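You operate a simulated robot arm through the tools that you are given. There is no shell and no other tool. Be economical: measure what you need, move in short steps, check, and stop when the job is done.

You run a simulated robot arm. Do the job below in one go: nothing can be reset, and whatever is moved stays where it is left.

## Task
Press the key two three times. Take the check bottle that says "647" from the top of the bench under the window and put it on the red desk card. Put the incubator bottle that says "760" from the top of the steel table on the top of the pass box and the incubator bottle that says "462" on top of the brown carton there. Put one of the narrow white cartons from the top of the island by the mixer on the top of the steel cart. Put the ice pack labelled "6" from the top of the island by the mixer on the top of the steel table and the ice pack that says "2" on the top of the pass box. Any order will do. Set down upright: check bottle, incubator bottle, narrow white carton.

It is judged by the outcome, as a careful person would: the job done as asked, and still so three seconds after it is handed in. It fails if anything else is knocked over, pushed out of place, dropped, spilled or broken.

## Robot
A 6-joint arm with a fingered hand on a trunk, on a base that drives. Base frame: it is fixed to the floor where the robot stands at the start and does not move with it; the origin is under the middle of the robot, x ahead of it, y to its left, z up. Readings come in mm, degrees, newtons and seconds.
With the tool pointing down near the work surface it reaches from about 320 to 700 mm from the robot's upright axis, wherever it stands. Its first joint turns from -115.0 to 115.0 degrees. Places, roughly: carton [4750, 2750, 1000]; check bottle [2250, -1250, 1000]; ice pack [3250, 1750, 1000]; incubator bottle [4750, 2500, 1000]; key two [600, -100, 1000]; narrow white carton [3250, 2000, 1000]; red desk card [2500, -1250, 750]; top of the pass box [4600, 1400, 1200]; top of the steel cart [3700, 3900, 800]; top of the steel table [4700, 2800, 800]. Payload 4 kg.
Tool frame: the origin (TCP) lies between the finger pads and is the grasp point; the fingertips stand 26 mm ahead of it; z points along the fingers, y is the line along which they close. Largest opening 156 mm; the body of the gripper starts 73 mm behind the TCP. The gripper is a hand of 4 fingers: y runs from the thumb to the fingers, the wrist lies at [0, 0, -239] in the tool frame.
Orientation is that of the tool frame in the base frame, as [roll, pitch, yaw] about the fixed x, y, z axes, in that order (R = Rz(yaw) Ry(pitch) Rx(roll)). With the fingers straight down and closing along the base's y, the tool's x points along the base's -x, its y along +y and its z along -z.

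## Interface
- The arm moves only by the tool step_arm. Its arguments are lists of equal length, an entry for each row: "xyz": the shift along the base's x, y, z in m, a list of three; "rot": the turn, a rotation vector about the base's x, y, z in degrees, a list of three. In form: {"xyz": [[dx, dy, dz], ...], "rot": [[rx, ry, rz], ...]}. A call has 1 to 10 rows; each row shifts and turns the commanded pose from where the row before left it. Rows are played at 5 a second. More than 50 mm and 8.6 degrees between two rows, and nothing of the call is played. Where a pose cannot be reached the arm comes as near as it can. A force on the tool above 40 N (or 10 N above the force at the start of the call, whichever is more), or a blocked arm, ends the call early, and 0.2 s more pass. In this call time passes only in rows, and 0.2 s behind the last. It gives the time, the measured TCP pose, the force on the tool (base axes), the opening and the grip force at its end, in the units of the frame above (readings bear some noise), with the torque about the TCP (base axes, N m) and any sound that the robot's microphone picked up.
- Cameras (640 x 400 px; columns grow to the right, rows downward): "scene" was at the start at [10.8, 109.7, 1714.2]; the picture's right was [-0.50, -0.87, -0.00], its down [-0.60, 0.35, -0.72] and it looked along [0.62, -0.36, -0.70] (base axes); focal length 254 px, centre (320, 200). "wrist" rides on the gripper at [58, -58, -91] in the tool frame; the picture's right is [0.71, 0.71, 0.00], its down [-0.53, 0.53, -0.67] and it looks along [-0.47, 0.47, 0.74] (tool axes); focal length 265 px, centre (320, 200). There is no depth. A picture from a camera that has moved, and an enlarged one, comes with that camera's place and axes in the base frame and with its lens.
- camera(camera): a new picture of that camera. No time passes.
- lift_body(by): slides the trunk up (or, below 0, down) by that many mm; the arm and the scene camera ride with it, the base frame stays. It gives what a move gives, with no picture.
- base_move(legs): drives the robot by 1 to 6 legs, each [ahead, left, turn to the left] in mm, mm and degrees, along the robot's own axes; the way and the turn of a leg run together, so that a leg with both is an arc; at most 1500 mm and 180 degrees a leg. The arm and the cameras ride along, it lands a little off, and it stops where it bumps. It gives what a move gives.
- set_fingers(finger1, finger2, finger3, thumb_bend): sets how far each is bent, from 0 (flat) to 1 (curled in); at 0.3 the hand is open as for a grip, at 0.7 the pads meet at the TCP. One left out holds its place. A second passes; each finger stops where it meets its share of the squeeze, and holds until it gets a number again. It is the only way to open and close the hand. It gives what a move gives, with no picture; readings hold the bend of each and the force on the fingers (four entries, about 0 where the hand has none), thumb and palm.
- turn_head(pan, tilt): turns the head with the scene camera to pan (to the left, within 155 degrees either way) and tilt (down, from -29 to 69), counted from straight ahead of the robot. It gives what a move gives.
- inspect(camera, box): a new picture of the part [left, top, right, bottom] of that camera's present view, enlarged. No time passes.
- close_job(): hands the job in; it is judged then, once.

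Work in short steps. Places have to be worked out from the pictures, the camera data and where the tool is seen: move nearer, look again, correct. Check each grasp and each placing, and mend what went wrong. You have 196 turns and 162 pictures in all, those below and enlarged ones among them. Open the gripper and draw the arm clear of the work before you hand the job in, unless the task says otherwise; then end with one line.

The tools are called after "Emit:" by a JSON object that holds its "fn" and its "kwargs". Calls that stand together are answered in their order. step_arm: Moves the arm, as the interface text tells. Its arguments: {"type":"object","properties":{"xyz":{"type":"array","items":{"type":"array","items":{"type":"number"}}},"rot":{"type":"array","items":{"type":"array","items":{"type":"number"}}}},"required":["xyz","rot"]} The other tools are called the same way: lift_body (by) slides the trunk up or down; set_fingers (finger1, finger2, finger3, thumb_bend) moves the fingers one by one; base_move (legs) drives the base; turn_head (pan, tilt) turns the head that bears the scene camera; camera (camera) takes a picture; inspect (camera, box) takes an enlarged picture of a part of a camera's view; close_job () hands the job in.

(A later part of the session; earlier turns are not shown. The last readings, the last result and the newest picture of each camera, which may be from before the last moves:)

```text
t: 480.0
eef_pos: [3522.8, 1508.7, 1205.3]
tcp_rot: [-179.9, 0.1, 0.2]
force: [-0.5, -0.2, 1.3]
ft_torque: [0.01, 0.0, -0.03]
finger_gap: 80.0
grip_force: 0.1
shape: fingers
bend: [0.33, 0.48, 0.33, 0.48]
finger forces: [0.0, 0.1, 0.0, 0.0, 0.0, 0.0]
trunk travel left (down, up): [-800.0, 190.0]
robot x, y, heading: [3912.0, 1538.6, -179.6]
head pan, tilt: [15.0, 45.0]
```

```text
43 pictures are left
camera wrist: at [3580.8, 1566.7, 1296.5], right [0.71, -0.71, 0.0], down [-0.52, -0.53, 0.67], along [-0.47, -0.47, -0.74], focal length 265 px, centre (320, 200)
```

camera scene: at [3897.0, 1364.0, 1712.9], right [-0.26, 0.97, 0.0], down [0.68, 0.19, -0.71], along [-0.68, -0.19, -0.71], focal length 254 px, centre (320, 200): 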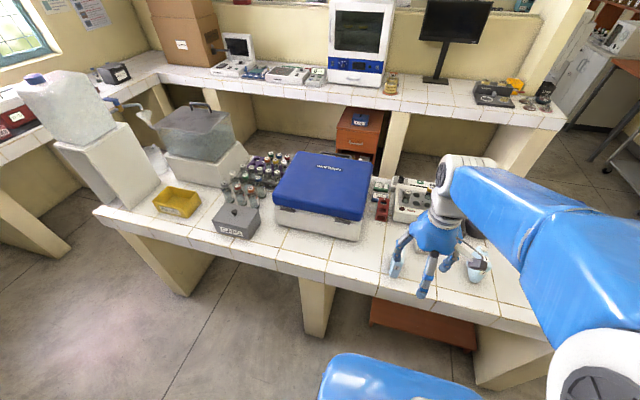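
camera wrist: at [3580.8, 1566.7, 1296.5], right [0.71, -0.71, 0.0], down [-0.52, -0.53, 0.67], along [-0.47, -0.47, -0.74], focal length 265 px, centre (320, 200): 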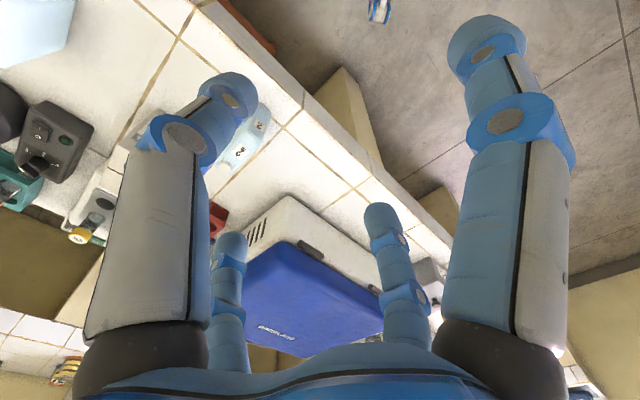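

I move above the ice pack 2 area and look.

Emit:
{"fn": "step_arm", "kwargs": {"xyz": [[-0.032, 0.004, -0.02], [-0.032, 0.004, -0.02], [-0.032, 0.004, -0.02], [-0.032, 0.004, -0.02]], "rot": [[0, 0, 0], [0, 0, 0], [0, 0, 0], [0, 0, 0]]}}

Emit:
{"fn": "camera", "kwargs": {"camera": "wrist"}}

```text
t: 481.0
eef_pos: [3393.9, 1525.9, 1124.2]
tcp_rot: [-179.9, -0.1, 0.1]
force: [0.2, 0.1, 0.4]
ft_torque: [0.0, -0.03, -0.01]
finger_gap: 79.7
grip_force: 0.1
shape: fingers
bend: [0.33, 0.48, 0.33, 0.48]
finger forces: [0.1, 0.1, 0.0, 0.0, 0.1, 0.1]
trunk travel left (down, up): [-800.0, 190.0]
robot x, y, heading: [3906.2, 1536.0, -179.9]
head pan, tilt: [15.0, 45.0]
```

```text
42 pictures are left
camera wrist: at [3451.5, 1583.9, 1215.1], right [0.71, -0.71, 0.0], down [-0.53, -0.53, 0.67], along [-0.47, -0.47, -0.74], focal length 265 px, centre (320, 200)
```

wrist: 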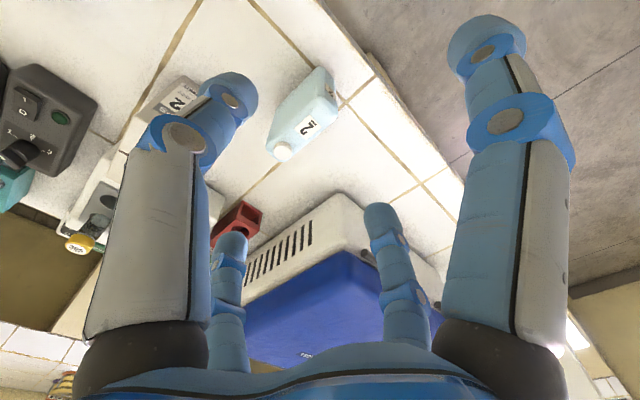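

Emit:
{"fn": "inspect", "kwargs": {"camera": "wrist", "box": [230, 30, 380, 190]}}

```text
2.50 times, centred on (305, 110) of wrist
camera zoom: at [3451.5, 1583.9, 1215.1], right [0.71, -0.71, 0.0], down [-0.53, -0.53, 0.67], along [-0.47, -0.47, -0.74], focal length 664 px, centre (358, 425)
```

zoom: 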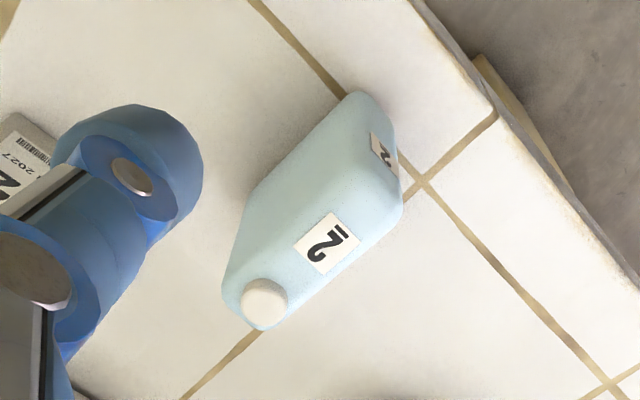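

Ice pack 2: centre (3353, 1512), aligned. Narrow the fingers and go down above it.

Emit:
{"fn": "set_fingers", "kwargs": {"finger1": 0.36, "finger2": 0.5, "finger3": 0.36, "thumb_bend": 0.5}}

Emit:
{"fn": "step_arm", "kwargs": {"xyz": [[-0.022, -0.007, -0.03], [-0.02, -0.007, -0.03], [0, 0, -0.015]], "rot": [[0, 0, 0], [0, 0, 0], [0, 0, 0]]}}

Emit:
{"fn": "camera", "kwargs": {"camera": "wrist"}}

```text
t: 482.0
eef_pos: [3396.8, 1525.7, 1124.7]
tcp_rot: [-179.9, 0.0, 0.1]
force: [0.2, -0.7, -0.1]
ft_torque: [-0.03, 0.02, 0.0]
finger_gap: 73.2
grip_force: 0.0
shape: fingers
bend: [0.36, 0.5, 0.36, 0.5]
finger forces: [0.0, 0.1, 0.0, 0.0, 0.0, 0.1]
trunk travel left (down, up): [-800.0, 190.0]
robot x, y, heading: [3913.3, 1540.6, -179.5]
head pan, tilt: [15.0, 45.0]
```

```text
t: 482.8
eef_pos: [3351.5, 1511.8, 1048.7]
tcp_rot: [-179.8, 0.1, 0.1]
force: [-0.8, 0.6, 0.0]
ft_torque: [-0.01, 0.01, 0.01]
finger_gap: 73.4
grip_force: 0.1
shape: fingers
bend: [0.36, 0.5, 0.36, 0.5]
finger forces: [0.1, 0.1, 0.1, 0.0, 0.0, 0.0]
trunk travel left (down, up): [-800.0, 190.0]
robot x, y, heading: [3912.6, 1535.4, -179.7]
head pan, tilt: [15.0, 45.0]
```

```text
40 pictures are left
camera wrist: at [3409.7, 1569.1, 1139.5], right [0.71, -0.71, 0.0], down [-0.52, -0.53, 0.67], along [-0.47, -0.47, -0.74], focal length 265 px, centre (320, 200)
```

wrist: 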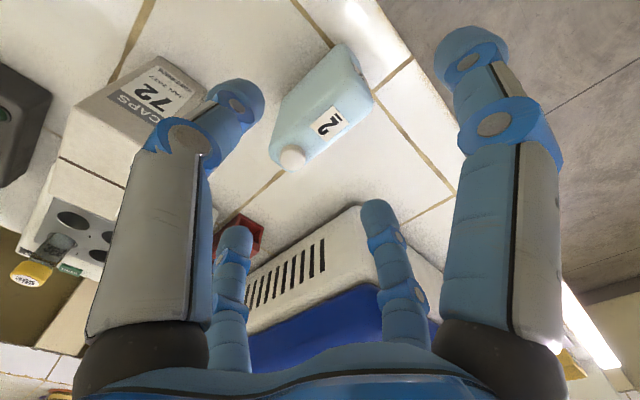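

Aligned; descend (with −3 mm in x) to z≈937.

Emit:
{"fn": "step_arm", "kwargs": {"xyz": [[-0.003, 0, -0.03], [0, 0, -0.03], [0, 0, -0.03], [0, 0, -0.021]], "rot": [[0, 0, 0], [0, 0, 0], [0, 0, 0], [0, 0, 0]]}}

Emit:
{"fn": "set_fingers", "kwargs": {"finger2": 0.75, "thumb_bend": 0.75}}

Emit:
{"fn": "set_fingers", "kwargs": {"finger1": 0.5, "finger3": 0.45}}

Emit:
{"fn": "step_arm", "kwargs": {"xyz": [[0, 0, 0.01], [0, 0, 0.015]], "rot": [[0, 0, 0], [0, 0, 0]]}}

Emit:
{"fn": "camera", "kwargs": {"camera": "wrist"}}

```text
t: 483.8
eef_pos: [3347.7, 1511.5, 936.6]
tcp_rot: [-179.8, 0.1, 0.0]
force: [-0.1, 1.0, 0.2]
ft_torque: [0.0, -0.02, -0.02]
finger_gap: 73.5
grip_force: 0.0
shape: fingers
bend: [0.36, 0.5, 0.36, 0.5]
finger forces: [0.1, 0.1, 0.0, 0.0, 0.0, 0.1]
trunk travel left (down, up): [-800.0, 190.0]
robot x, y, heading: [3912.7, 1538.9, -179.8]
head pan, tilt: [15.0, 45.0]
```

```text
t: 484.8
eef_pos: [3349.2, 1511.5, 937.2]
tcp_rot: [-179.9, 0.1, 0.2]
force: [-0.8, -0.5, -0.3]
ft_torque: [0.04, 0.0, 0.0]
finger_gap: 61.3
grip_force: 11.3
shape: fingers
bend: [0.36, 0.6, 0.36, 0.68]
finger forces: [0.1, 11.1, 0.1, 0.1, 10.9, 0.1]
trunk travel left (down, up): [-800.0, 190.0]
robot x, y, heading: [3911.1, 1537.3, -180.0]
head pan, tilt: [15.0, 45.0]
```

```text
t: 485.8
eef_pos: [3348.2, 1510.4, 936.6]
tcp_rot: [-180.0, 0.2, 0.1]
force: [0.1, -1.0, 0.3]
ft_torque: [0.01, -0.04, -0.02]
finger_gap: 34.4
grip_force: 11.8
shape: fingers
bend: [0.5, 0.6, 0.44, 0.68]
finger forces: [0.1, 11.2, 0.9, 0.0, 10.9, 0.0]
trunk travel left (down, up): [-800.0, 190.0]
robot x, y, heading: [3910.1, 1538.1, -179.8]
head pan, tilt: [15.0, 45.0]
```

```text
t: 486.4
eef_pos: [3350.0, 1510.3, 963.9]
tcp_rot: [-179.9, 0.1, 0.1]
force: [-0.3, -0.1, -3.2]
ft_torque: [0.0, 0.0, 0.0]
finger_gap: 34.4
grip_force: 11.8
shape: fingers
bend: [0.5, 0.6, 0.44, 0.68]
finger forces: [0.1, 10.9, 1.0, 0.0, 10.8, 0.0]
trunk travel left (down, up): [-800.0, 190.0]
robot x, y, heading: [3914.8, 1538.9, -180.0]
head pan, tilt: [15.0, 45.0]
```

```text
39 pictures are left
camera wrist: at [3407.0, 1568.7, 1055.2], right [0.71, -0.71, 0.0], down [-0.52, -0.53, 0.67], along [-0.47, -0.47, -0.74], focal length 265 px, centre (320, 200)
```

wrist: 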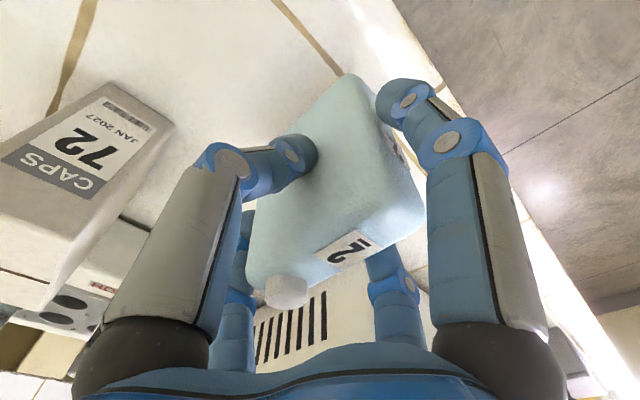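

Ice pack 2 is held. I raise it with arm and trunk, retract, then turn to the pass box.

Emit:
{"fn": "step_arm", "kwargs": {"xyz": [[0, 0, 0.045], [0, 0, 0.045], [0, 0, 0.045], [0.01, 0, 0.045], [0.03, 0, 0.035], [0.03, 0, 0.03], [0.04, 0, 0.01], [0.04, 0.01, 0]], "rot": [[0, 0, 0], [0, 0, 0], [0, 0, 0], [0, 0, 0], [0, 0, 0], [0, 0, 0], [0, 0, 0], [0, 0, 0]]}}

Emit:
{"fn": "lift_body", "kwargs": {"by": 160}}

Emit:
{"fn": "base_move", "kwargs": {"legs": [[-40, 0, 0], [0, 0, 179.9]]}}

Emit:
{"fn": "turn_head", "kwargs": {"pan": -5, "tilt": 45}}

Emit:
{"fn": "camera", "kwargs": {"camera": "scene"}}

```text
t: 488.2
eef_pos: [3502.1, 1521.5, 1221.9]
tcp_rot: [-179.9, 0.2, 0.0]
force: [-0.2, 0.4, -2.9]
ft_torque: [0.03, 0.03, -0.05]
finger_gap: 34.3
grip_force: 11.4
shape: fingers
bend: [0.5, 0.6, 0.44, 0.68]
finger forces: [0.1, 11.1, 1.1, 0.0, 10.9, 0.0]
trunk travel left (down, up): [-800.0, 190.0]
robot x, y, heading: [3911.7, 1533.4, -179.9]
head pan, tilt: [15.0, 45.0]
```

```text
t: 490.0
eef_pos: [3498.1, 1521.2, 1378.9]
tcp_rot: [-179.8, 0.0, 0.1]
force: [-0.8, 1.0, -3.2]
ft_torque: [-0.01, -0.01, 0.0]
finger_gap: 34.1
grip_force: 11.5
shape: fingers
bend: [0.5, 0.6, 0.44, 0.68]
finger forces: [0.1, 11.0, 1.1, 0.0, 10.8, 0.1]
trunk travel left (down, up): [-960.0, 30.0]
robot x, y, heading: [3914.8, 1537.5, -179.7]
head pan, tilt: [15.0, 45.0]
```

```text
t: 510.9
eef_pos: [4366.8, 1560.4, 1380.4]
tcp_rot: [-179.9, 0.1, -178.9]
force: [-0.1, 0.1, -2.4]
ft_torque: [-0.03, -0.03, 0.02]
finger_gap: 33.9
grip_force: 11.3
shape: fingers
bend: [0.5, 0.6, 0.44, 0.68]
finger forces: [0.0, 11.1, 0.8, 0.1, 10.8, 0.0]
trunk travel left (down, up): [-960.0, 30.0]
robot x, y, heading: [3952.8, 1538.1, 1.5]
head pan, tilt: [15.0, 45.0]
```

```text
t: 511.8
eef_pos: [4365.5, 1559.8, 1380.3]
tcp_rot: [-179.9, 0.1, -178.8]
force: [-0.2, 0.5, -3.4]
ft_torque: [-0.05, 0.01, 0.04]
finger_gap: 33.9
grip_force: 12.0
shape: fingers
bend: [0.5, 0.6, 0.44, 0.68]
finger forces: [0.1, 11.1, 0.7, 0.1, 10.8, 0.1]
trunk travel left (down, up): [-960.0, 30.0]
robot x, y, heading: [3952.3, 1536.6, 1.1]
head pan, tilt: [-5.0, 45.0]
```

```text
38 pictures are left
camera scene: at [3972.0, 1681.5, 1872.9], right [-0.06, -1.0, 0.0], down [-0.71, 0.05, -0.71], along [0.71, -0.05, -0.71], focal length 254 px, centre (320, 200)
```

scene: 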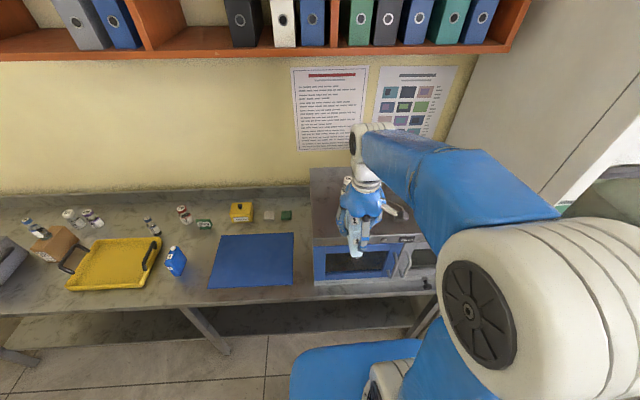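

I slide right first (away from bottle 760), then forward.

Emit:
{"fn": "base_move", "kwargs": {"legs": [[0, -150, -1], [105, 0, 0]]}}

Emit:
{"fn": "camera", "kwargs": {"camera": "scene"}}

```text
t: 515.9
eef_pos: [4470.1, 1399.1, 1380.9]
tcp_rot: [-180.0, 0.2, -179.9]
force: [-1.0, -1.0, -3.2]
ft_torque: [0.0, 0.02, 0.01]
finger_gap: 33.9
grip_force: 11.2
shape: fingers
bend: [0.5, 0.6, 0.44, 0.68]
finger forces: [0.1, 11.1, 0.7, 0.0, 10.9, 0.0]
trunk travel left (down, up): [-960.0, 30.0]
robot x, y, heading: [4063.2, 1387.0, 0.2]
head pan, tilt: [-5.0, 45.0]
```

```text
37 pictures are left
camera scene: at [4080.0, 1526.8, 1873.4], right [-0.08, -1.0, 0.0], down [-0.7, 0.06, -0.71], along [0.71, -0.06, -0.71], focal length 254 px, centre (320, 200)
```

scene: 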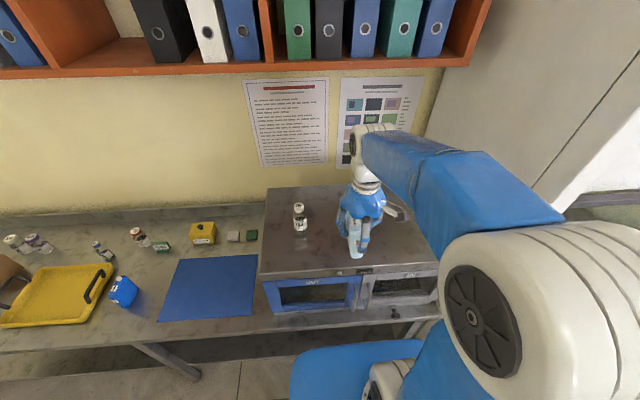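

Bottle 760 stands fine. I carry ice pack 2 over (4615, 1355) and lower.

Emit:
{"fn": "step_arm", "kwargs": {"xyz": [[0.03, -0.01, 0], [0.03, -0.01, 0], [0.03, -0.01, 0], [0.03, -0.01, 0], [0.025, -0.004, 0], [0, 0, -0.03], [0, 0, -0.03], [0, 0, -0.02]], "rot": [[0, 0, 0], [0, 0, 0], [0, 0, 0], [0, 0, 0], [0, 0, 0], [0, 0, 0], [0, 0, 0], [0, 0, 0]]}}

Emit:
{"fn": "step_arm", "kwargs": {"xyz": [[0, 0, -0.005], [0, 0, -0.005], [0, 0, -0.004], [0, 0, -0.004], [0, 0, -0.004], [0, 0, -0.004], [0, 0, -0.003], [0, 0, -0.003], [0, 0, -0.003]], "rot": [[0, 0, 0], [0, 0, 0], [0, 0, 0], [0, 0, 0], [0, 0, 0], [0, 0, 0], [0, 0, 0], [0, 0, 0], [0, 0, 0]]}}

Emit:
{"fn": "camera", "kwargs": {"camera": "wrist"}}

```text
t: 517.7
eef_pos: [4617.9, 1358.4, 1300.4]
tcp_rot: [-180.0, 0.2, -179.9]
force: [-0.3, -1.1, -1.6]
ft_torque: [-0.03, -0.04, 0.01]
finger_gap: 34.1
grip_force: 11.6
shape: fingers
bend: [0.5, 0.6, 0.44, 0.68]
finger forces: [0.1, 11.1, 1.0, 0.0, 10.8, 0.0]
trunk travel left (down, up): [-960.0, 30.0]
robot x, y, heading: [4064.9, 1388.4, 0.3]
head pan, tilt: [-5.0, 45.0]
```

```text
t: 519.4
eef_pos: [4620.5, 1358.3, 1276.8]
tcp_rot: [-179.8, 1.0, -180.0]
force: [-4.8, -4.6, 17.6]
ft_torque: [0.05, 0.29, -0.03]
finger_gap: 36.1
grip_force: 17.9
shape: fingers
bend: [0.49, 0.59, 0.42, 0.66]
finger forces: [1.2, 11.3, 9.0, 0.0, 15.2, 0.0]
trunk travel left (down, up): [-960.0, 30.0]
robot x, y, heading: [4059.3, 1385.8, 0.3]
head pan, tilt: [-5.0, 45.0]
stopped in row 8: the force on the tool passed its limit at 42 N (the readings are from after the stop); the commanded pose is now the measured one
```

```text
36 pictures are left
camera wrist: at [4559.9, 1300.3, 1369.3], right [-0.71, 0.71, -0.01], down [0.51, 0.53, 0.67], along [0.48, 0.47, -0.74], focal length 265 px, centre (320, 200)
```

wrist: 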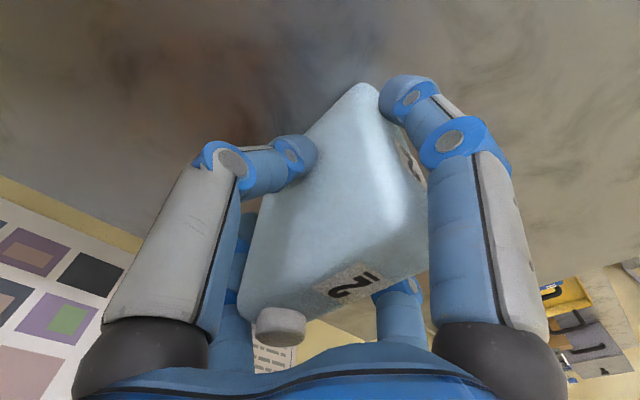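

Contact; relieve 3 mm and release in two steps.

Emit:
{"fn": "step_arm", "kwargs": {"xyz": [[0, 0, 0.003]], "rot": [[0, 0, 0]]}}

Emit:
{"fn": "set_fingers", "kwargs": {"finger1": 0.35, "finger3": 0.34}}

Emit:
{"fn": "set_fingers", "kwargs": {"finger1": 0.33, "finger2": 0.47, "finger3": 0.33, "thumb_bend": 0.47}}

Emit:
{"fn": "camera", "kwargs": {"camera": "wrist"}}

```text
t: 519.8
eef_pos: [4619.6, 1357.6, 1278.5]
tcp_rot: [-179.9, 0.7, -179.9]
force: [-1.2, -2.4, 8.0]
ft_torque: [0.01, 0.29, 0.0]
finger_gap: 35.8
grip_force: 16.4
shape: fingers
bend: [0.49, 0.59, 0.43, 0.66]
finger forces: [0.8, 10.8, 8.4, 0.1, 13.6, 0.0]
trunk travel left (down, up): [-960.0, 30.0]
robot x, y, heading: [4065.6, 1384.1, -0.0]
head pan, tilt: [-5.0, 45.0]
```

```text
t: 520.8
eef_pos: [4618.0, 1358.1, 1279.0]
tcp_rot: [-179.9, 0.7, -179.9]
force: [-1.5, -1.5, 5.0]
ft_torque: [0.06, 0.07, 0.0]
finger_gap: 62.1
grip_force: 11.6
shape: fingers
bend: [0.35, 0.59, 0.34, 0.66]
finger forces: [0.0, 11.7, 0.0, 0.0, 12.8, 0.0]
trunk travel left (down, up): [-960.0, 30.0]
robot x, y, heading: [4061.0, 1386.8, -0.1]
head pan, tilt: [-5.0, 45.0]
```

```text
t: 521.8
eef_pos: [4620.5, 1359.0, 1277.8]
tcp_rot: [-179.9, 0.7, -179.9]
force: [-1.0, 0.2, -0.4]
ft_torque: [-0.02, 0.01, 0.02]
finger_gap: 80.9
grip_force: 0.0
shape: fingers
bend: [0.33, 0.47, 0.33, 0.47]
finger forces: [0.0, 0.0, 0.1, 0.0, 0.0, 0.0]
trunk travel left (down, up): [-960.0, 30.0]
robot x, y, heading: [4062.0, 1389.4, 0.2]
head pan, tilt: [-5.0, 45.0]
```

```text
35 pictures are left
camera wrist: at [4560.9, 1300.5, 1369.9], right [-0.71, 0.71, -0.01], down [0.52, 0.53, 0.67], along [0.48, 0.47, -0.74], focal length 265 px, centre (320, 200)
```

wrist: 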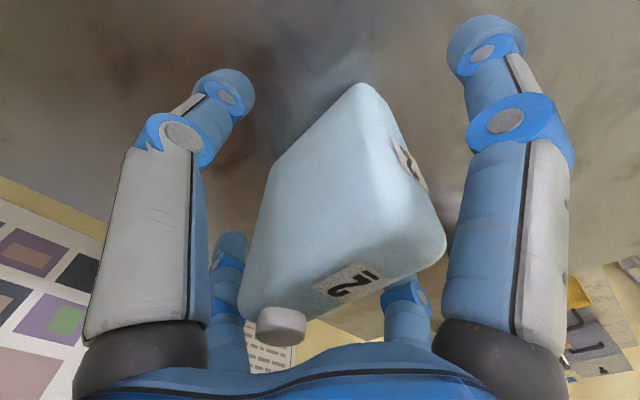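

Standing. I raise up and retract, then view.

Emit:
{"fn": "step_arm", "kwargs": {"xyz": [[0, 0, 0.02], [0, 0, 0.04], [0, 0, 0.04], [0, 0, 0.03], [-0.04, 0, 0.01], [-0.045, 0, 0], [-0.045, 0, 0], [-0.045, 0, 0], [-0.045, 0, 0]], "rot": [[0, 0, 0], [0, 0, 0], [0, 0, 0], [0, 0, 0], [0, 0.7, 0], [0, 0, 0], [0, 0, 0], [0, 0, 0], [0, 0, 0]]}}

Emit:
{"fn": "camera", "kwargs": {"camera": "scene"}}

```text
t: 523.8
eef_pos: [4407.0, 1357.9, 1420.2]
tcp_rot: [-179.8, -0.1, -179.8]
force: [0.3, 0.3, -0.7]
ft_torque: [0.01, 0.04, -0.02]
finger_gap: 81.0
grip_force: 0.1
shape: fingers
bend: [0.33, 0.47, 0.33, 0.47]
finger forces: [0.1, 0.0, 0.0, 0.1, 0.1, 0.1]
out of reach, approached as far as the arm can: row 9
trunk travel left (down, up): [-960.0, 30.0]
robot x, y, heading: [4063.1, 1384.3, 0.2]
head pan, tilt: [-5.0, 45.0]
```

```text
34 pictures are left
camera scene: at [4083.0, 1530.6, 1873.0], right [-0.08, -1.0, 0.0], down [-0.7, 0.06, -0.71], along [0.71, -0.06, -0.71], focal length 254 px, centre (320, 200)
```

scene: 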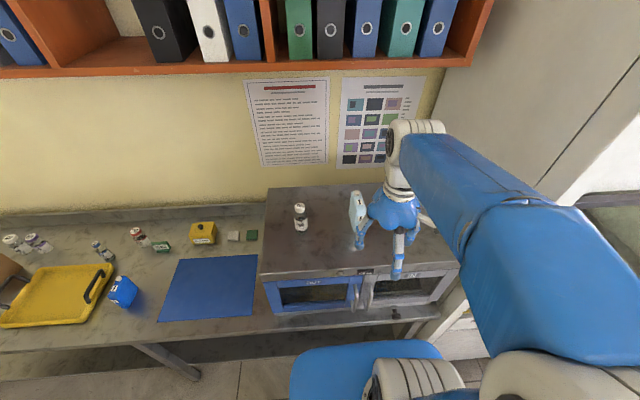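

Both items stand on the pass box. Next the check bottle: I lower the trunk and look towards the window bench.

Emit:
{"fn": "lift_body", "kwargs": {"by": -160}}

Emit:
{"fn": "base_move", "kwargs": {"legs": [[-95, 0, 0]]}}

Emit:
{"fn": "turn_head", "kwargs": {"pan": -115, "tilt": 25}}

Emit:
{"fn": "camera", "kwargs": {"camera": "scene"}}

```text
t: 525.6
eef_pos: [4407.6, 1359.2, 1260.4]
tcp_rot: [-179.9, -0.1, -179.9]
force: [-0.9, -0.9, -0.1]
ft_torque: [0.01, -0.04, -0.01]
finger_gap: 80.6
grip_force: 0.1
shape: fingers
bend: [0.33, 0.47, 0.33, 0.47]
finger forces: [0.0, 0.1, 0.1, 0.0, 0.1, 0.1]
trunk travel left (down, up): [-800.0, 190.0]
robot x, y, heading: [4063.1, 1388.7, 0.2]
head pan, tilt: [-5.0, 45.0]
```

```text
t: 527.5
eef_pos: [4315.3, 1359.5, 1259.3]
tcp_rot: [-179.8, -0.3, 180.0]
force: [1.2, -0.3, -0.5]
ft_torque: [0.03, 0.06, -0.03]
finger_gap: 80.9
grip_force: 0.0
shape: fingers
bend: [0.33, 0.47, 0.33, 0.47]
finger forces: [0.1, 0.0, 0.1, 0.1, 0.0, 0.0]
trunk travel left (down, up): [-800.0, 190.0]
robot x, y, heading: [3967.8, 1389.3, -0.2]
head pan, tilt: [-5.0, 45.0]
```

```text
t: 529.3
eef_pos: [4314.0, 1358.2, 1259.5]
tcp_rot: [-179.9, -0.2, -180.0]
force: [0.5, 0.5, 0.9]
ft_torque: [-0.02, -0.01, 0.0]
finger_gap: 80.8
grip_force: 0.2
shape: fingers
bend: [0.33, 0.47, 0.33, 0.47]
finger forces: [0.0, 0.0, 0.0, 0.0, 0.0, 0.0]
trunk travel left (down, up): [-800.0, 190.0]
robot x, y, heading: [3965.0, 1386.0, 0.1]
head pan, tilt: [-115.0, 25.0]
```

```text
33 pictures are left
camera scene: at [3867.3, 1454.2, 1743.6], right [-0.91, 0.42, 0.0], down [0.18, 0.38, -0.91], along [-0.38, -0.82, -0.42], focal length 254 px, centre (320, 200)
```

scene: 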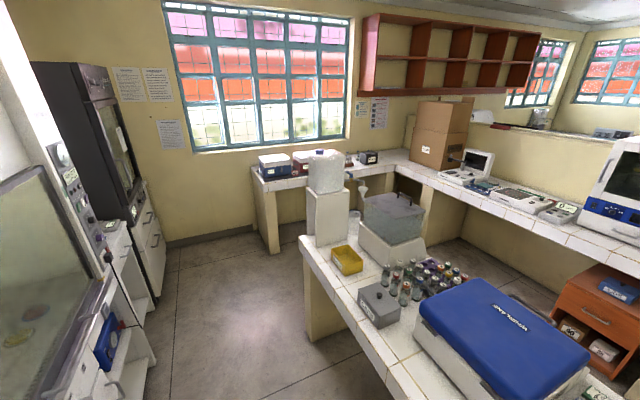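

Route is clear: south along the aisle, past the island's end (y≈245), then west before the window bench (front edge y≈-930).

Emit:
{"fn": "base_move", "kwargs": {"legs": [[0, 0, -90], [1000, 0, 0], [700, 0, 0], [0, -800, 0]]}}

Emit:
{"fn": "turn_head", "kwargs": {"pan": -30, "tilt": 30}}

Emit:
{"fn": "camera", "kwargs": {"camera": "scene"}}

```text
t: 571.4
eef_pos: [3125.4, -650.9, 1259.2]
tcp_rot: [-179.9, -0.1, 89.3]
force: [0.5, -0.3, -0.8]
ft_torque: [-0.02, 0.0, -0.04]
finger_gap: 81.0
grip_force: 0.0
shape: fingers
bend: [0.33, 0.47, 0.33, 0.47]
finger forces: [0.0, 0.0, 0.0, 0.0, 0.1, 0.0]
trunk travel left (down, up): [-800.0, 190.0]
robot x, y, heading: [3156.6, -300.1, -90.7]
head pan, tilt: [-115.0, 25.0]
```

```text
t: 573.0
eef_pos: [3125.3, -652.0, 1259.2]
tcp_rot: [-179.8, -0.1, 89.3]
force: [0.7, -0.3, -0.3]
ft_torque: [0.01, -0.01, 0.0]
finger_gap: 80.9
grip_force: 0.1
shape: fingers
bend: [0.33, 0.47, 0.33, 0.47]
finger forces: [0.1, 0.0, 0.0, 0.1, 0.1, 0.0]
trunk travel left (down, up): [-800.0, 190.0]
robot x, y, heading: [3158.0, -302.6, -90.5]
head pan, tilt: [-30.0, 30.0]
```

```text
32 pictures are left
camera scene: at [3264.9, -322.7, 1735.6], right [-0.86, 0.51, 0.0], down [0.26, 0.43, -0.87], along [-0.44, -0.74, -0.5], focal length 254 px, centre (320, 200)
```

scene: 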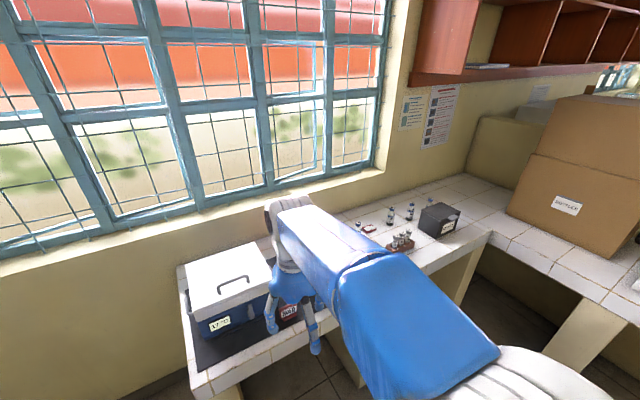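

The check bottles are around (2245,-1205) on the bench (front edge y≈-790). I slide further west and look.

Emit:
{"fn": "base_move", "kwargs": {"legs": [[0, -770, 0], [100, 0, 0]]}}

Emit:
{"fn": "turn_head", "kwargs": {"pan": 15, "tilt": 42}}

Emit:
{"fn": "camera", "kwargs": {"camera": "scene"}}

```text
t: 584.7
eef_pos: [2357.4, -743.3, 1260.1]
tcp_rot: [-179.8, 0.1, 89.6]
force: [0.1, -0.7, 0.2]
ft_torque: [0.01, 0.05, -0.02]
finger_gap: 81.0
grip_force: 0.1
shape: fingers
bend: [0.33, 0.47, 0.33, 0.47]
finger forces: [0.1, 0.0, 0.0, 0.0, 0.0, 0.1]
trunk travel left (down, up): [-800.0, 190.0]
robot x, y, heading: [2384.9, -399.4, -90.2]
head pan, tilt: [-30.0, 30.0]
```

```text
t: 585.8
eef_pos: [2355.0, -745.5, 1258.7]
tcp_rot: [-180.0, -0.3, 89.5]
force: [0.2, 0.4, 0.0]
ft_torque: [0.0, -0.02, 0.0]
finger_gap: 80.8
grip_force: 0.1
shape: fingers
bend: [0.33, 0.47, 0.33, 0.47]
finger forces: [0.0, 0.1, 0.1, 0.0, 0.0, 0.0]
trunk travel left (down, up): [-800.0, 190.0]
robot x, y, heading: [2388.9, -399.6, -90.5]
head pan, tilt: [15.0, 42.0]
```

```text
31 pictures are left
camera scene: at [2559.9, -423.2, 1717.4], right [-0.97, -0.25, 0.0], down [-0.17, 0.65, -0.74], along [0.19, -0.72, -0.67], focal length 254 px, centre (320, 200)
```

scene: 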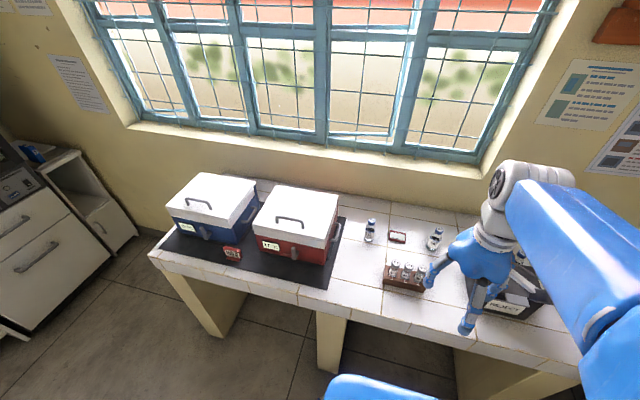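

Emit:
{"fn": "inspect", "kwargs": {"camera": "scene", "box": [220, 180, 480, 330]}}

```text
2.46 times, centred on (350, 255) of scene
camera zoom: at [2559.9, -423.2, 1717.4], right [-0.97, -0.25, 0.0], down [-0.17, 0.65, -0.74], along [0.19, -0.72, -0.67], focal length 626 px, centre (246, 65)
```

zoom: 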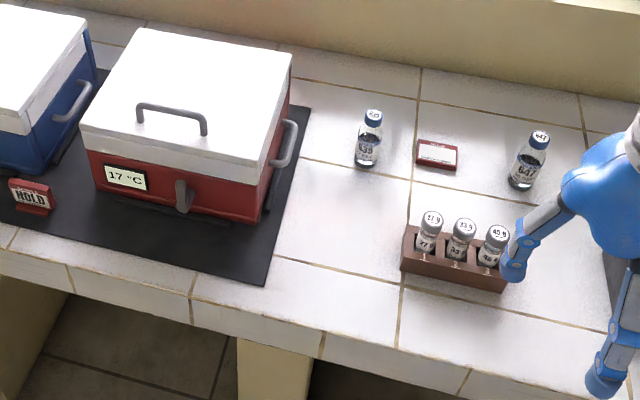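

The red desk card is the small red-framed slab at about (2421,-1177), and 647 stands at about (2281,-1147). I edge closer and zoom for details.

Emit:
{"fn": "base_move", "kwargs": {"legs": [[80, 30, 0]]}}

Emit:
{"fn": "inspect", "kwargs": {"camera": "scene", "box": [350, 200, 470, 310]}}

```text
t: 587.5
eef_pos: [2385.6, -827.1, 1259.9]
tcp_rot: [-179.9, -0.4, 89.7]
force: [0.1, 0.4, 1.0]
ft_torque: [0.0, -0.01, 0.0]
finger_gap: 80.8
grip_force: 0.1
shape: fingers
bend: [0.33, 0.47, 0.33, 0.47]
finger forces: [0.0, 0.0, 0.1, 0.0, 0.1, 0.0]
trunk travel left (down, up): [-800.0, 190.0]
robot x, y, heading: [2416.1, -484.8, -90.5]
head pan, tilt: [15.0, 42.0]
```

```text
3.64 times, centred on (410, 255) of scene
camera zoom: at [2591.4, -503.9, 1717.3], right [-0.97, -0.25, 0.0], down [-0.17, 0.65, -0.74], along [0.19, -0.72, -0.67], focal length 926 px, centre (-7, 0)
```

zoom: 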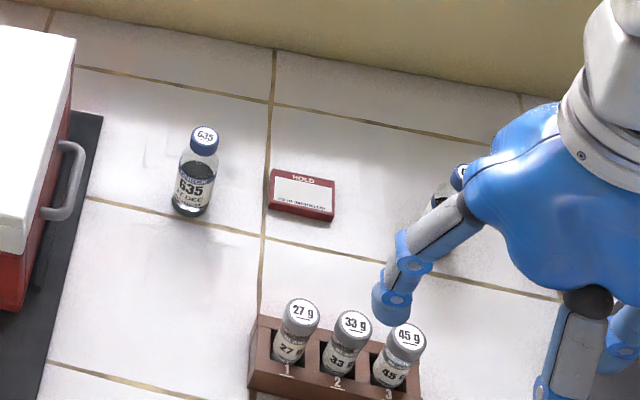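

The card lies flat at (2421,-1171), about 68×50 mm. I move the hand above bottle 647 at safe height.

Emit:
{"fn": "step_arm", "kwargs": {"xyz": [[-0.013, -0.04, -0.015], [-0.013, -0.04, -0.015], [-0.013, -0.04, -0.015], [-0.013, -0.04, -0.015], [-0.013, -0.04, -0.018], [-0.013, -0.04, -0.018], [-0.013, -0.04, -0.018], [-0.013, -0.04, -0.018]], "rot": [[0, 0, 0], [0, 0, 0], [0, 0, 0], [0, 0, 0], [0, 0, 0], [0, 0, 0], [0, 0, 0], [0, 0, 0]]}}

Emit:
{"fn": "camera", "kwargs": {"camera": "wrist"}}

```text
t: 589.3
eef_pos: [2282.8, -1150.1, 1126.3]
tcp_rot: [-180.0, -0.8, 89.6]
force: [0.3, 0.0, 0.2]
ft_torque: [0.0, -0.03, 0.02]
finger_gap: 80.8
grip_force: 0.1
shape: fingers
bend: [0.33, 0.47, 0.33, 0.47]
finger forces: [0.0, 0.0, 0.0, 0.1, 0.0, 0.0]
trunk travel left (down, up): [-800.0, 190.0]
robot x, y, heading: [2417.5, -482.3, -90.3]
head pan, tilt: [15.0, 42.0]
```

```text
28 pictures are left
camera wrist: at [2225.7, -1093.6, 1218.3], right [0.71, 0.7, 0.01], down [0.52, -0.54, 0.66], along [0.47, -0.47, -0.75], focal length 265 px, centre (320, 200)
```

wrist: 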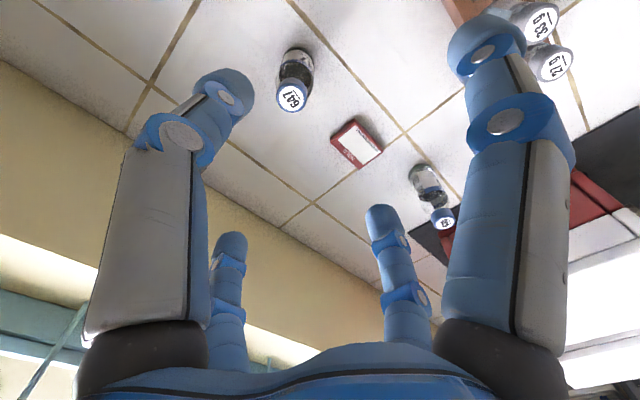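

647 is at (2266,-1165) by the wrist camera. That's at the edge of reach, so I shift the base a little closer.

Emit:
{"fn": "base_move", "kwargs": {"legs": [[45, -90, 0]]}}

Emit:
{"fn": "set_fingers", "kwargs": {"finger1": 0.45, "finger2": 0.45, "finger3": 0.45, "thumb_bend": 0.45}}

Emit:
{"fn": "camera", "kwargs": {"camera": "wrist"}}

```text
t: 591.1
eef_pos: [2199.2, -1188.1, 1131.3]
tcp_rot: [-179.8, -0.3, 89.7]
force: [0.3, -0.5, 0.2]
ft_torque: [-0.04, -0.01, -0.02]
finger_gap: 81.0
grip_force: 0.1
shape: fingers
bend: [0.33, 0.47, 0.33, 0.47]
finger forces: [0.1, 0.0, 0.0, 0.0, 0.0, 0.0]
trunk travel left (down, up): [-800.0, 190.0]
robot x, y, heading: [2328.4, -522.7, -90.5]
head pan, tilt: [15.0, 42.0]
```

```text
t: 592.1
eef_pos: [2198.1, -1189.3, 1129.7]
tcp_rot: [-179.8, -0.4, 89.8]
force: [0.2, 0.1, 0.3]
ft_torque: [0.0, 0.03, 0.01]
finger_gap: 65.2
grip_force: 0.1
shape: fingers
bend: [0.45, 0.45, 0.45, 0.45]
finger forces: [0.0, 0.0, 0.1, 0.0, 0.0, 0.0]
trunk travel left (down, up): [-800.0, 190.0]
robot x, y, heading: [2326.8, -527.4, -90.2]
head pan, tilt: [15.0, 42.0]
```

```text
27 pictures are left
camera wrist: at [2140.2, -1131.9, 1222.4], right [0.71, 0.7, 0.0], down [0.53, -0.53, 0.66], along [0.47, -0.47, -0.75], focal length 265 px, centre (320, 200)
```

wrist: 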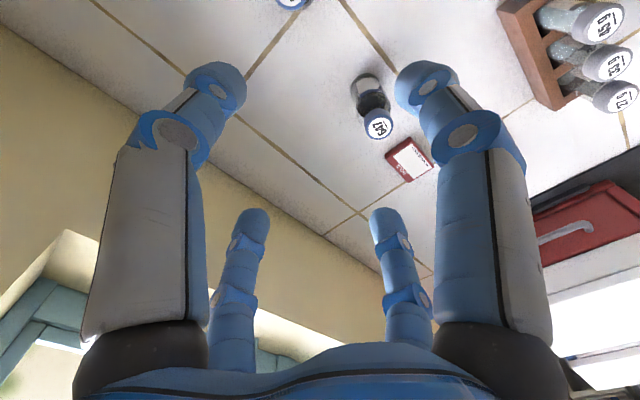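

Bottle at about (2261,-1168). Move above it.

Emit:
{"fn": "step_arm", "kwargs": {"xyz": [[0.032, 0.011, -0.03], [0.031, 0.01, -0.03], [0, 0, -0.015]], "rot": [[0, 0, 0], [0, 0, 0], [0, 0, 0]]}}

Emit:
{"fn": "camera", "kwargs": {"camera": "wrist"}}

```text
t: 592.9
eef_pos: [2260.3, -1170.3, 1054.5]
tcp_rot: [-179.9, -0.5, 89.8]
force: [0.1, 0.8, -0.7]
ft_torque: [0.02, -0.01, 0.01]
finger_gap: 65.7
grip_force: 0.1
shape: fingers
bend: [0.45, 0.45, 0.45, 0.45]
finger forces: [0.0, 0.0, 0.0, 0.0, 0.0, 0.1]
trunk travel left (down, up): [-800.0, 190.0]
robot x, y, heading: [2323.4, -530.8, -90.1]
head pan, tilt: [15.0, 42.0]
```

```text
26 pictures are left
camera wrist: at [2202.7, -1112.8, 1146.4], right [0.71, 0.7, 0.0], down [0.53, -0.53, 0.66], along [0.47, -0.47, -0.75], focal length 265 px, centre (320, 200)
```

wrist: 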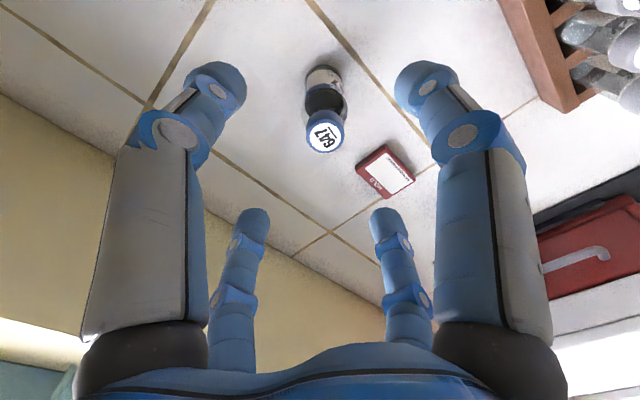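

Small correction; descend to z≈929 around the bottle.

Emit:
{"fn": "step_arm", "kwargs": {"xyz": [[0.002, 0.002, -0.035], [0, 0, -0.035], [0, 0, -0.03], [0, 0, -0.026]], "rot": [[0, 0, 0], [0, 0, 0], [0, 0, 0], [0, 0, 0]]}}

Emit:
{"fn": "camera", "kwargs": {"camera": "wrist"}}

```text
t: 593.9
eef_pos: [2261.0, -1167.6, 928.2]
tcp_rot: [-180.0, -0.5, 89.8]
force: [0.1, -0.5, -0.1]
ft_torque: [-0.02, 0.0, 0.01]
finger_gap: 65.3
grip_force: 0.1
shape: fingers
bend: [0.45, 0.45, 0.45, 0.45]
finger forces: [0.1, 0.0, 0.0, 0.0, 0.0, 0.0]
trunk travel left (down, up): [-800.0, 190.0]
robot x, y, heading: [2326.3, -529.8, -90.3]
head pan, tilt: [15.0, 42.0]
```

```text
25 pictures are left
camera wrist: at [2203.8, -1110.8, 1019.4], right [0.71, 0.7, 0.0], down [0.53, -0.53, 0.66], along [0.47, -0.47, -0.75], focal length 265 px, centre (320, 200)
```

wrist: 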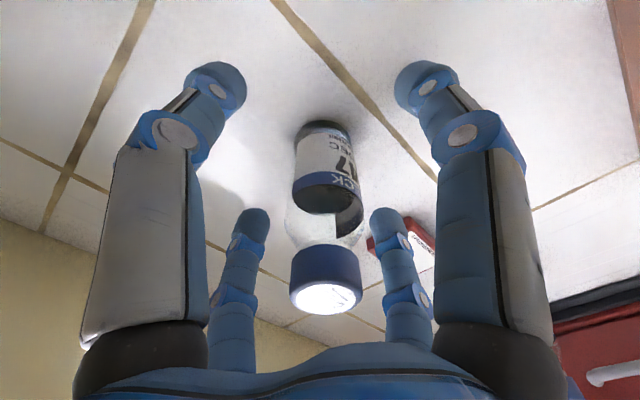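

Centred. Close and lift.

Emit:
{"fn": "set_fingers", "kwargs": {"finger1": 0.7, "finger2": 0.7, "finger3": 0.7, "thumb_bend": 0.7}}

Emit:
{"fn": "step_arm", "kwargs": {"xyz": [[0, 0, 0.02], [0, 0, 0.03], [0, 0, 0.03]], "rot": [[0, 0, 0], [0, 0, 0], [0, 0, 0]]}}

Emit:
{"fn": "camera", "kwargs": {"camera": "wrist"}}

```text
t: 594.9
eef_pos: [2261.0, -1168.6, 928.1]
tcp_rot: [-179.9, -0.4, 89.9]
force: [-0.1, -0.2, -0.6]
ft_torque: [0.04, 0.01, -0.01]
finger_gap: 12.6
grip_force: 16.1
shape: fingers
bend: [0.64, 0.6, 0.6, 0.65]
finger forces: [5.7, 9.9, 9.1, 0.0, 7.3, 0.0]
trunk travel left (down, up): [-800.0, 190.0]
robot x, y, heading: [2327.8, -529.1, -90.0]
head pan, tilt: [15.0, 42.0]
```

```text
t: 595.7
eef_pos: [2262.2, -1166.6, 1010.4]
tcp_rot: [-179.8, -0.3, 89.9]
force: [1.2, -0.1, -0.9]
ft_torque: [0.02, 0.01, 0.02]
finger_gap: 12.5
grip_force: 16.0
shape: fingers
bend: [0.64, 0.6, 0.6, 0.65]
finger forces: [5.7, 10.1, 9.1, 0.1, 7.3, 0.0]
trunk travel left (down, up): [-800.0, 190.0]
robot x, y, heading: [2328.6, -525.2, -90.4]
head pan, tilt: [15.0, 42.0]
```

```text
24 pictures are left
camera wrist: at [2204.5, -1108.3, 1102.3], right [0.71, 0.7, 0.0], down [0.53, -0.53, 0.66], along [0.47, -0.47, -0.75], focal length 265 px, centre (320, 200)
```

wrist: 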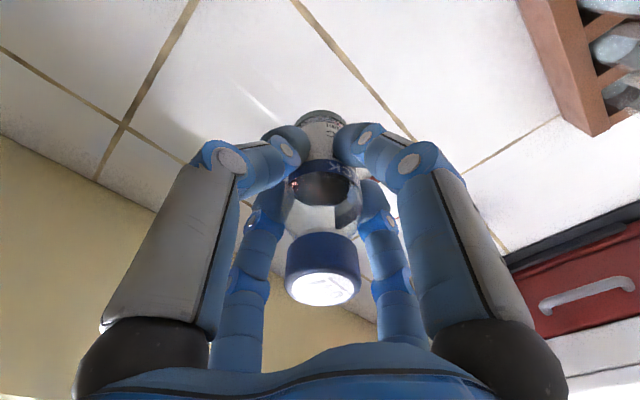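

Held. The card spans x 2360–2433, y −1212…−1171 (centre (2397,−1191)). I move over it and check.

Emit:
{"fn": "step_arm", "kwargs": {"xyz": [[0.045, -0.008, 0], [0.045, -0.008, 0], [0.044, -0.008, 0], [0, 0, -0.02]], "rot": [[0, 0, 0], [0, 0, 0], [0, 0, 0], [0, 0, 0]]}}

Emit:
{"fn": "camera", "kwargs": {"camera": "wrist"}}

Emit:
{"fn": "inspect", "kwargs": {"camera": "scene", "box": [330, 180, 490, 300]}}

```text
t: 596.7
eef_pos: [2395.0, -1189.6, 986.4]
tcp_rot: [-180.0, -0.4, 89.8]
force: [-0.3, 0.2, -0.4]
ft_torque: [0.05, -0.02, -0.01]
finger_gap: 12.1
grip_force: 15.8
shape: fingers
bend: [0.64, 0.6, 0.6, 0.65]
finger forces: [5.7, 9.9, 9.2, 0.1, 7.4, 0.0]
trunk travel left (down, up): [-800.0, 190.0]
robot x, y, heading: [2329.3, -529.0, -90.2]
head pan, tilt: [15.0, 42.0]
```

```text
23 pictures are left
camera wrist: at [2336.8, -1132.9, 1078.7], right [0.71, 0.7, 0.01], down [0.52, -0.53, 0.66], along [0.47, -0.47, -0.75], focal length 265 px, centre (320, 200)
```

wrist: 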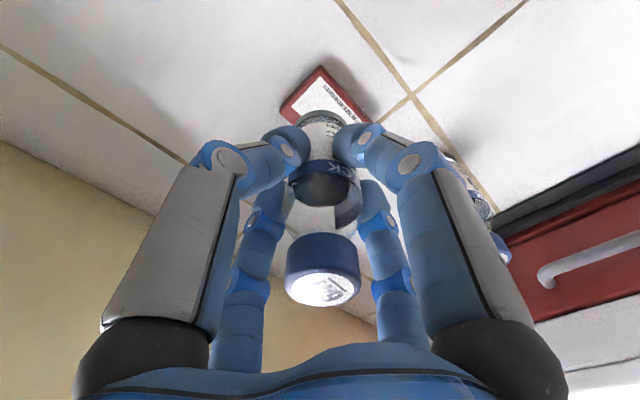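

```text
3.33 times, centred on (410, 240) of scene
camera zoom: at [2498.3, -550.7, 1717.6], right [-0.97, -0.26, 0.0], down [-0.17, 0.65, -0.74], along [0.19, -0.72, -0.67], focal length 848 px, centre (20, 67)
```

zoom: 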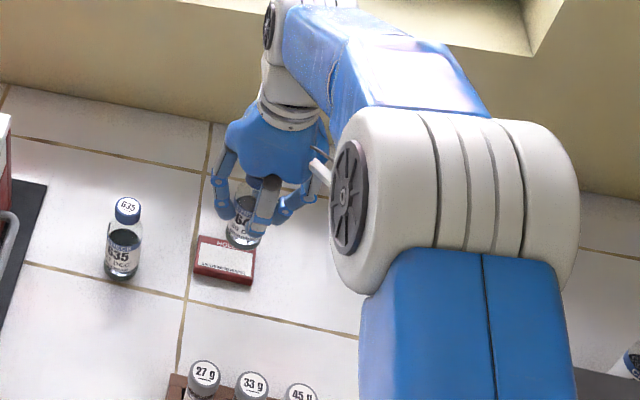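

Card centre refines to (2401,-1191). I shift +5 mm and lower to contact.

Emit:
{"fn": "step_arm", "kwargs": {"xyz": [[0.005, -0.001, -0.02], [0, 0, -0.012], [0, 0, -0.004], [0, 0, -0.004], [0, 0, -0.003], [0, 0, -0.003]], "rot": [[0, 0, 0], [0, 0, 0], [0, 0, 0], [0, 0, 0], [0, 0, 0], [0, 0, 0]]}}

Emit:
{"fn": "camera", "kwargs": {"camera": "wrist"}}

Emit:
{"fn": "inspect", "kwargs": {"camera": "scene", "box": [350, 200, 430, 270]}}

```text
t: 598.1
eef_pos: [2399.8, -1193.2, 942.0]
tcp_rot: [-179.8, -0.4, 89.9]
force: [0.1, -0.1, -0.7]
ft_torque: [0.0, 0.01, -0.01]
finger_gap: 11.9
grip_force: 16.1
shape: fingers
bend: [0.64, 0.6, 0.6, 0.65]
finger forces: [5.6, 10.0, 9.2, 0.1, 7.4, 0.0]
trunk travel left (down, up): [-800.0, 190.0]
robot x, y, heading: [2326.8, -530.8, -90.1]
head pan, tilt: [15.0, 42.0]
```

```text
21 pictures are left
camera wrist: at [2343.3, -1135.7, 1034.3], right [0.71, 0.7, 0.0], down [0.52, -0.53, 0.66], along [0.47, -0.47, -0.75], focal length 265 px, centre (320, 200)
```

wrist: 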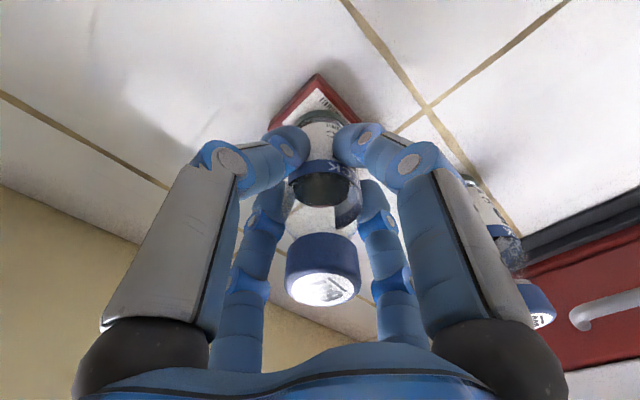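

```text
5.71 times, centred on (390, 235) of scene
camera zoom: at [2500.5, -551.1, 1717.3], right [-0.97, -0.26, 0.0], down [-0.17, 0.65, -0.74], along [0.19, -0.72, -0.67], focal length 1454 px, centre (-80, 0)
```

zoom: 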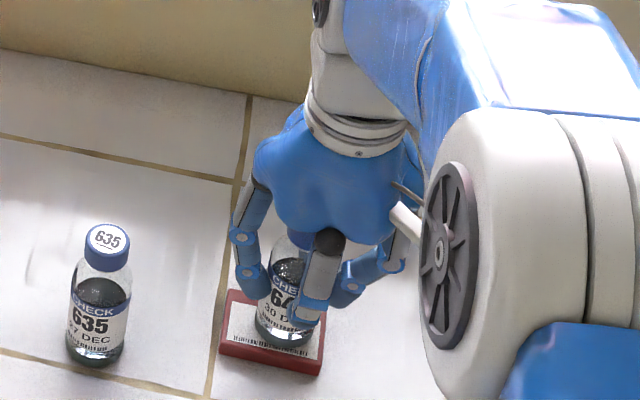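

The bottle is just above the card; I shift +5 mm in x to centre it and lower to contact.

Emit:
{"fn": "step_arm", "kwargs": {"xyz": [[0.005, 0, 0], [0, 0, -0.003], [0, 0, -0.003], [0, 0, -0.003]], "rot": [[0, 0, 0], [0, 0, 0], [0, 0, 0], [0, 0, 0]]}}

```text
t: 599.1
eef_pos: [2407.3, -1192.3, 939.0]
tcp_rot: [180.0, 0.2, 89.9]
force: [-0.4, 1.3, 30.0]
ft_torque: [-0.05, -0.12, 0.02]
finger_gap: 11.9
grip_force: 21.6
shape: fingers
bend: [0.64, 0.59, 0.6, 0.66]
finger forces: [7.9, 12.6, 11.4, 0.0, 10.8, 0.1]
trunk travel left (down, up): [-800.0, 190.0]
robot x, y, heading: [2328.6, -527.1, -90.6]
head pan, tilt: [15.0, 42.0]
```

Contact (30 N). I relieve and check the seat before releasing.

Emit:
{"fn": "step_arm", "kwargs": {"xyz": [[0, 0, 0.004]], "rot": [[0, 0, 0]]}}

Emit:
{"fn": "inspect", "kwargs": {"camera": "scene", "box": [350, 200, 430, 270]}}

```text
t: 599.5
eef_pos: [2406.0, -1192.7, 938.5]
tcp_rot: [180.0, -0.3, 89.8]
force: [0.1, -3.8, 22.1]
ft_torque: [-0.27, -0.09, 0.0]
finger_gap: 11.7
grip_force: 19.3
shape: fingers
bend: [0.64, 0.59, 0.6, 0.66]
finger forces: [6.1, 11.8, 12.4, 0.1, 9.0, 0.0]
trunk travel left (down, up): [-800.0, 190.0]
robot x, y, heading: [2327.7, -528.7, -90.3]
head pan, tilt: [15.0, 42.0]
```

```text
5.71 times, centred on (390, 235) of scene
camera zoom: at [2500.6, -547.8, 1717.3], right [-0.97, -0.26, 0.0], down [-0.17, 0.65, -0.74], along [0.19, -0.72, -0.67], focal length 1454 px, centre (-80, 0)
```

zoom: 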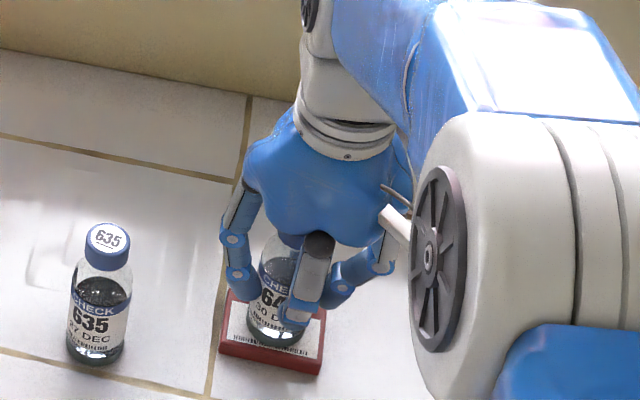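

Centred on the card. Relieve a bit more and release.

Emit:
{"fn": "step_arm", "kwargs": {"xyz": [[0, 0, 0.003]], "rot": [[0, 0, 0]]}}

Emit:
{"fn": "set_fingers", "kwargs": {"finger1": 0.5, "finger2": 0.5, "finger3": 0.5, "thumb_bend": 0.5}}

Emit:
{"fn": "set_fingers", "kwargs": {"finger1": 0.44, "finger2": 0.44, "finger3": 0.44, "thumb_bend": 0.44}}

Emit:
{"fn": "camera", "kwargs": {"camera": "wrist"}}

```text
t: 599.9
eef_pos: [2406.5, -1190.2, 939.4]
tcp_rot: [-179.9, -0.6, 89.8]
force: [0.6, -2.9, 10.9]
ft_torque: [-0.23, -0.04, 0.0]
finger_gap: 11.5
grip_force: 17.7
shape: fingers
bend: [0.64, 0.59, 0.6, 0.66]
finger forces: [5.3, 11.2, 11.7, 0.1, 7.8, 0.1]
trunk travel left (down, up): [-800.0, 190.0]
robot x, y, heading: [2329.1, -528.6, -90.2]
head pan, tilt: [15.0, 42.0]
```

```text
t: 600.9
eef_pos: [2406.2, -1192.7, 940.6]
tcp_rot: [-180.0, -0.4, 89.7]
force: [0.2, 0.2, 0.2]
ft_torque: [-0.01, 0.0, 0.02]
finger_gap: 50.7
grip_force: 0.0
shape: fingers
bend: [0.5, 0.5, 0.5, 0.5]
finger forces: [0.1, 0.0, 0.0, 0.1, 0.0, 0.0]
trunk travel left (down, up): [-800.0, 190.0]
robot x, y, heading: [2326.0, -530.6, -90.3]
head pan, tilt: [15.0, 42.0]
```

```text
t: 601.9
eef_pos: [2405.7, -1192.3, 941.5]
tcp_rot: [180.0, -0.4, 89.7]
force: [0.3, 0.4, 1.0]
ft_torque: [0.0, -0.01, 0.0]
finger_gap: 67.8
grip_force: 0.2
shape: fingers
bend: [0.44, 0.44, 0.44, 0.44]
finger forces: [0.0, 0.0, 0.0, 0.1, 0.1, 0.0]
trunk travel left (down, up): [-800.0, 190.0]
robot x, y, heading: [2325.5, -528.8, -89.8]
head pan, tilt: [15.0, 42.0]
```

```text
18 pictures are left
camera wrist: at [2349.0, -1135.0, 1033.2], right [0.71, 0.7, 0.0], down [0.53, -0.53, 0.66], along [0.47, -0.47, -0.75], focal length 265 px, centre (320, 200)
```

wrist: 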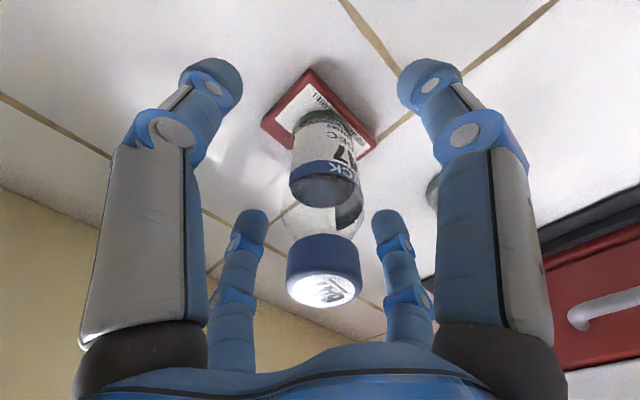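

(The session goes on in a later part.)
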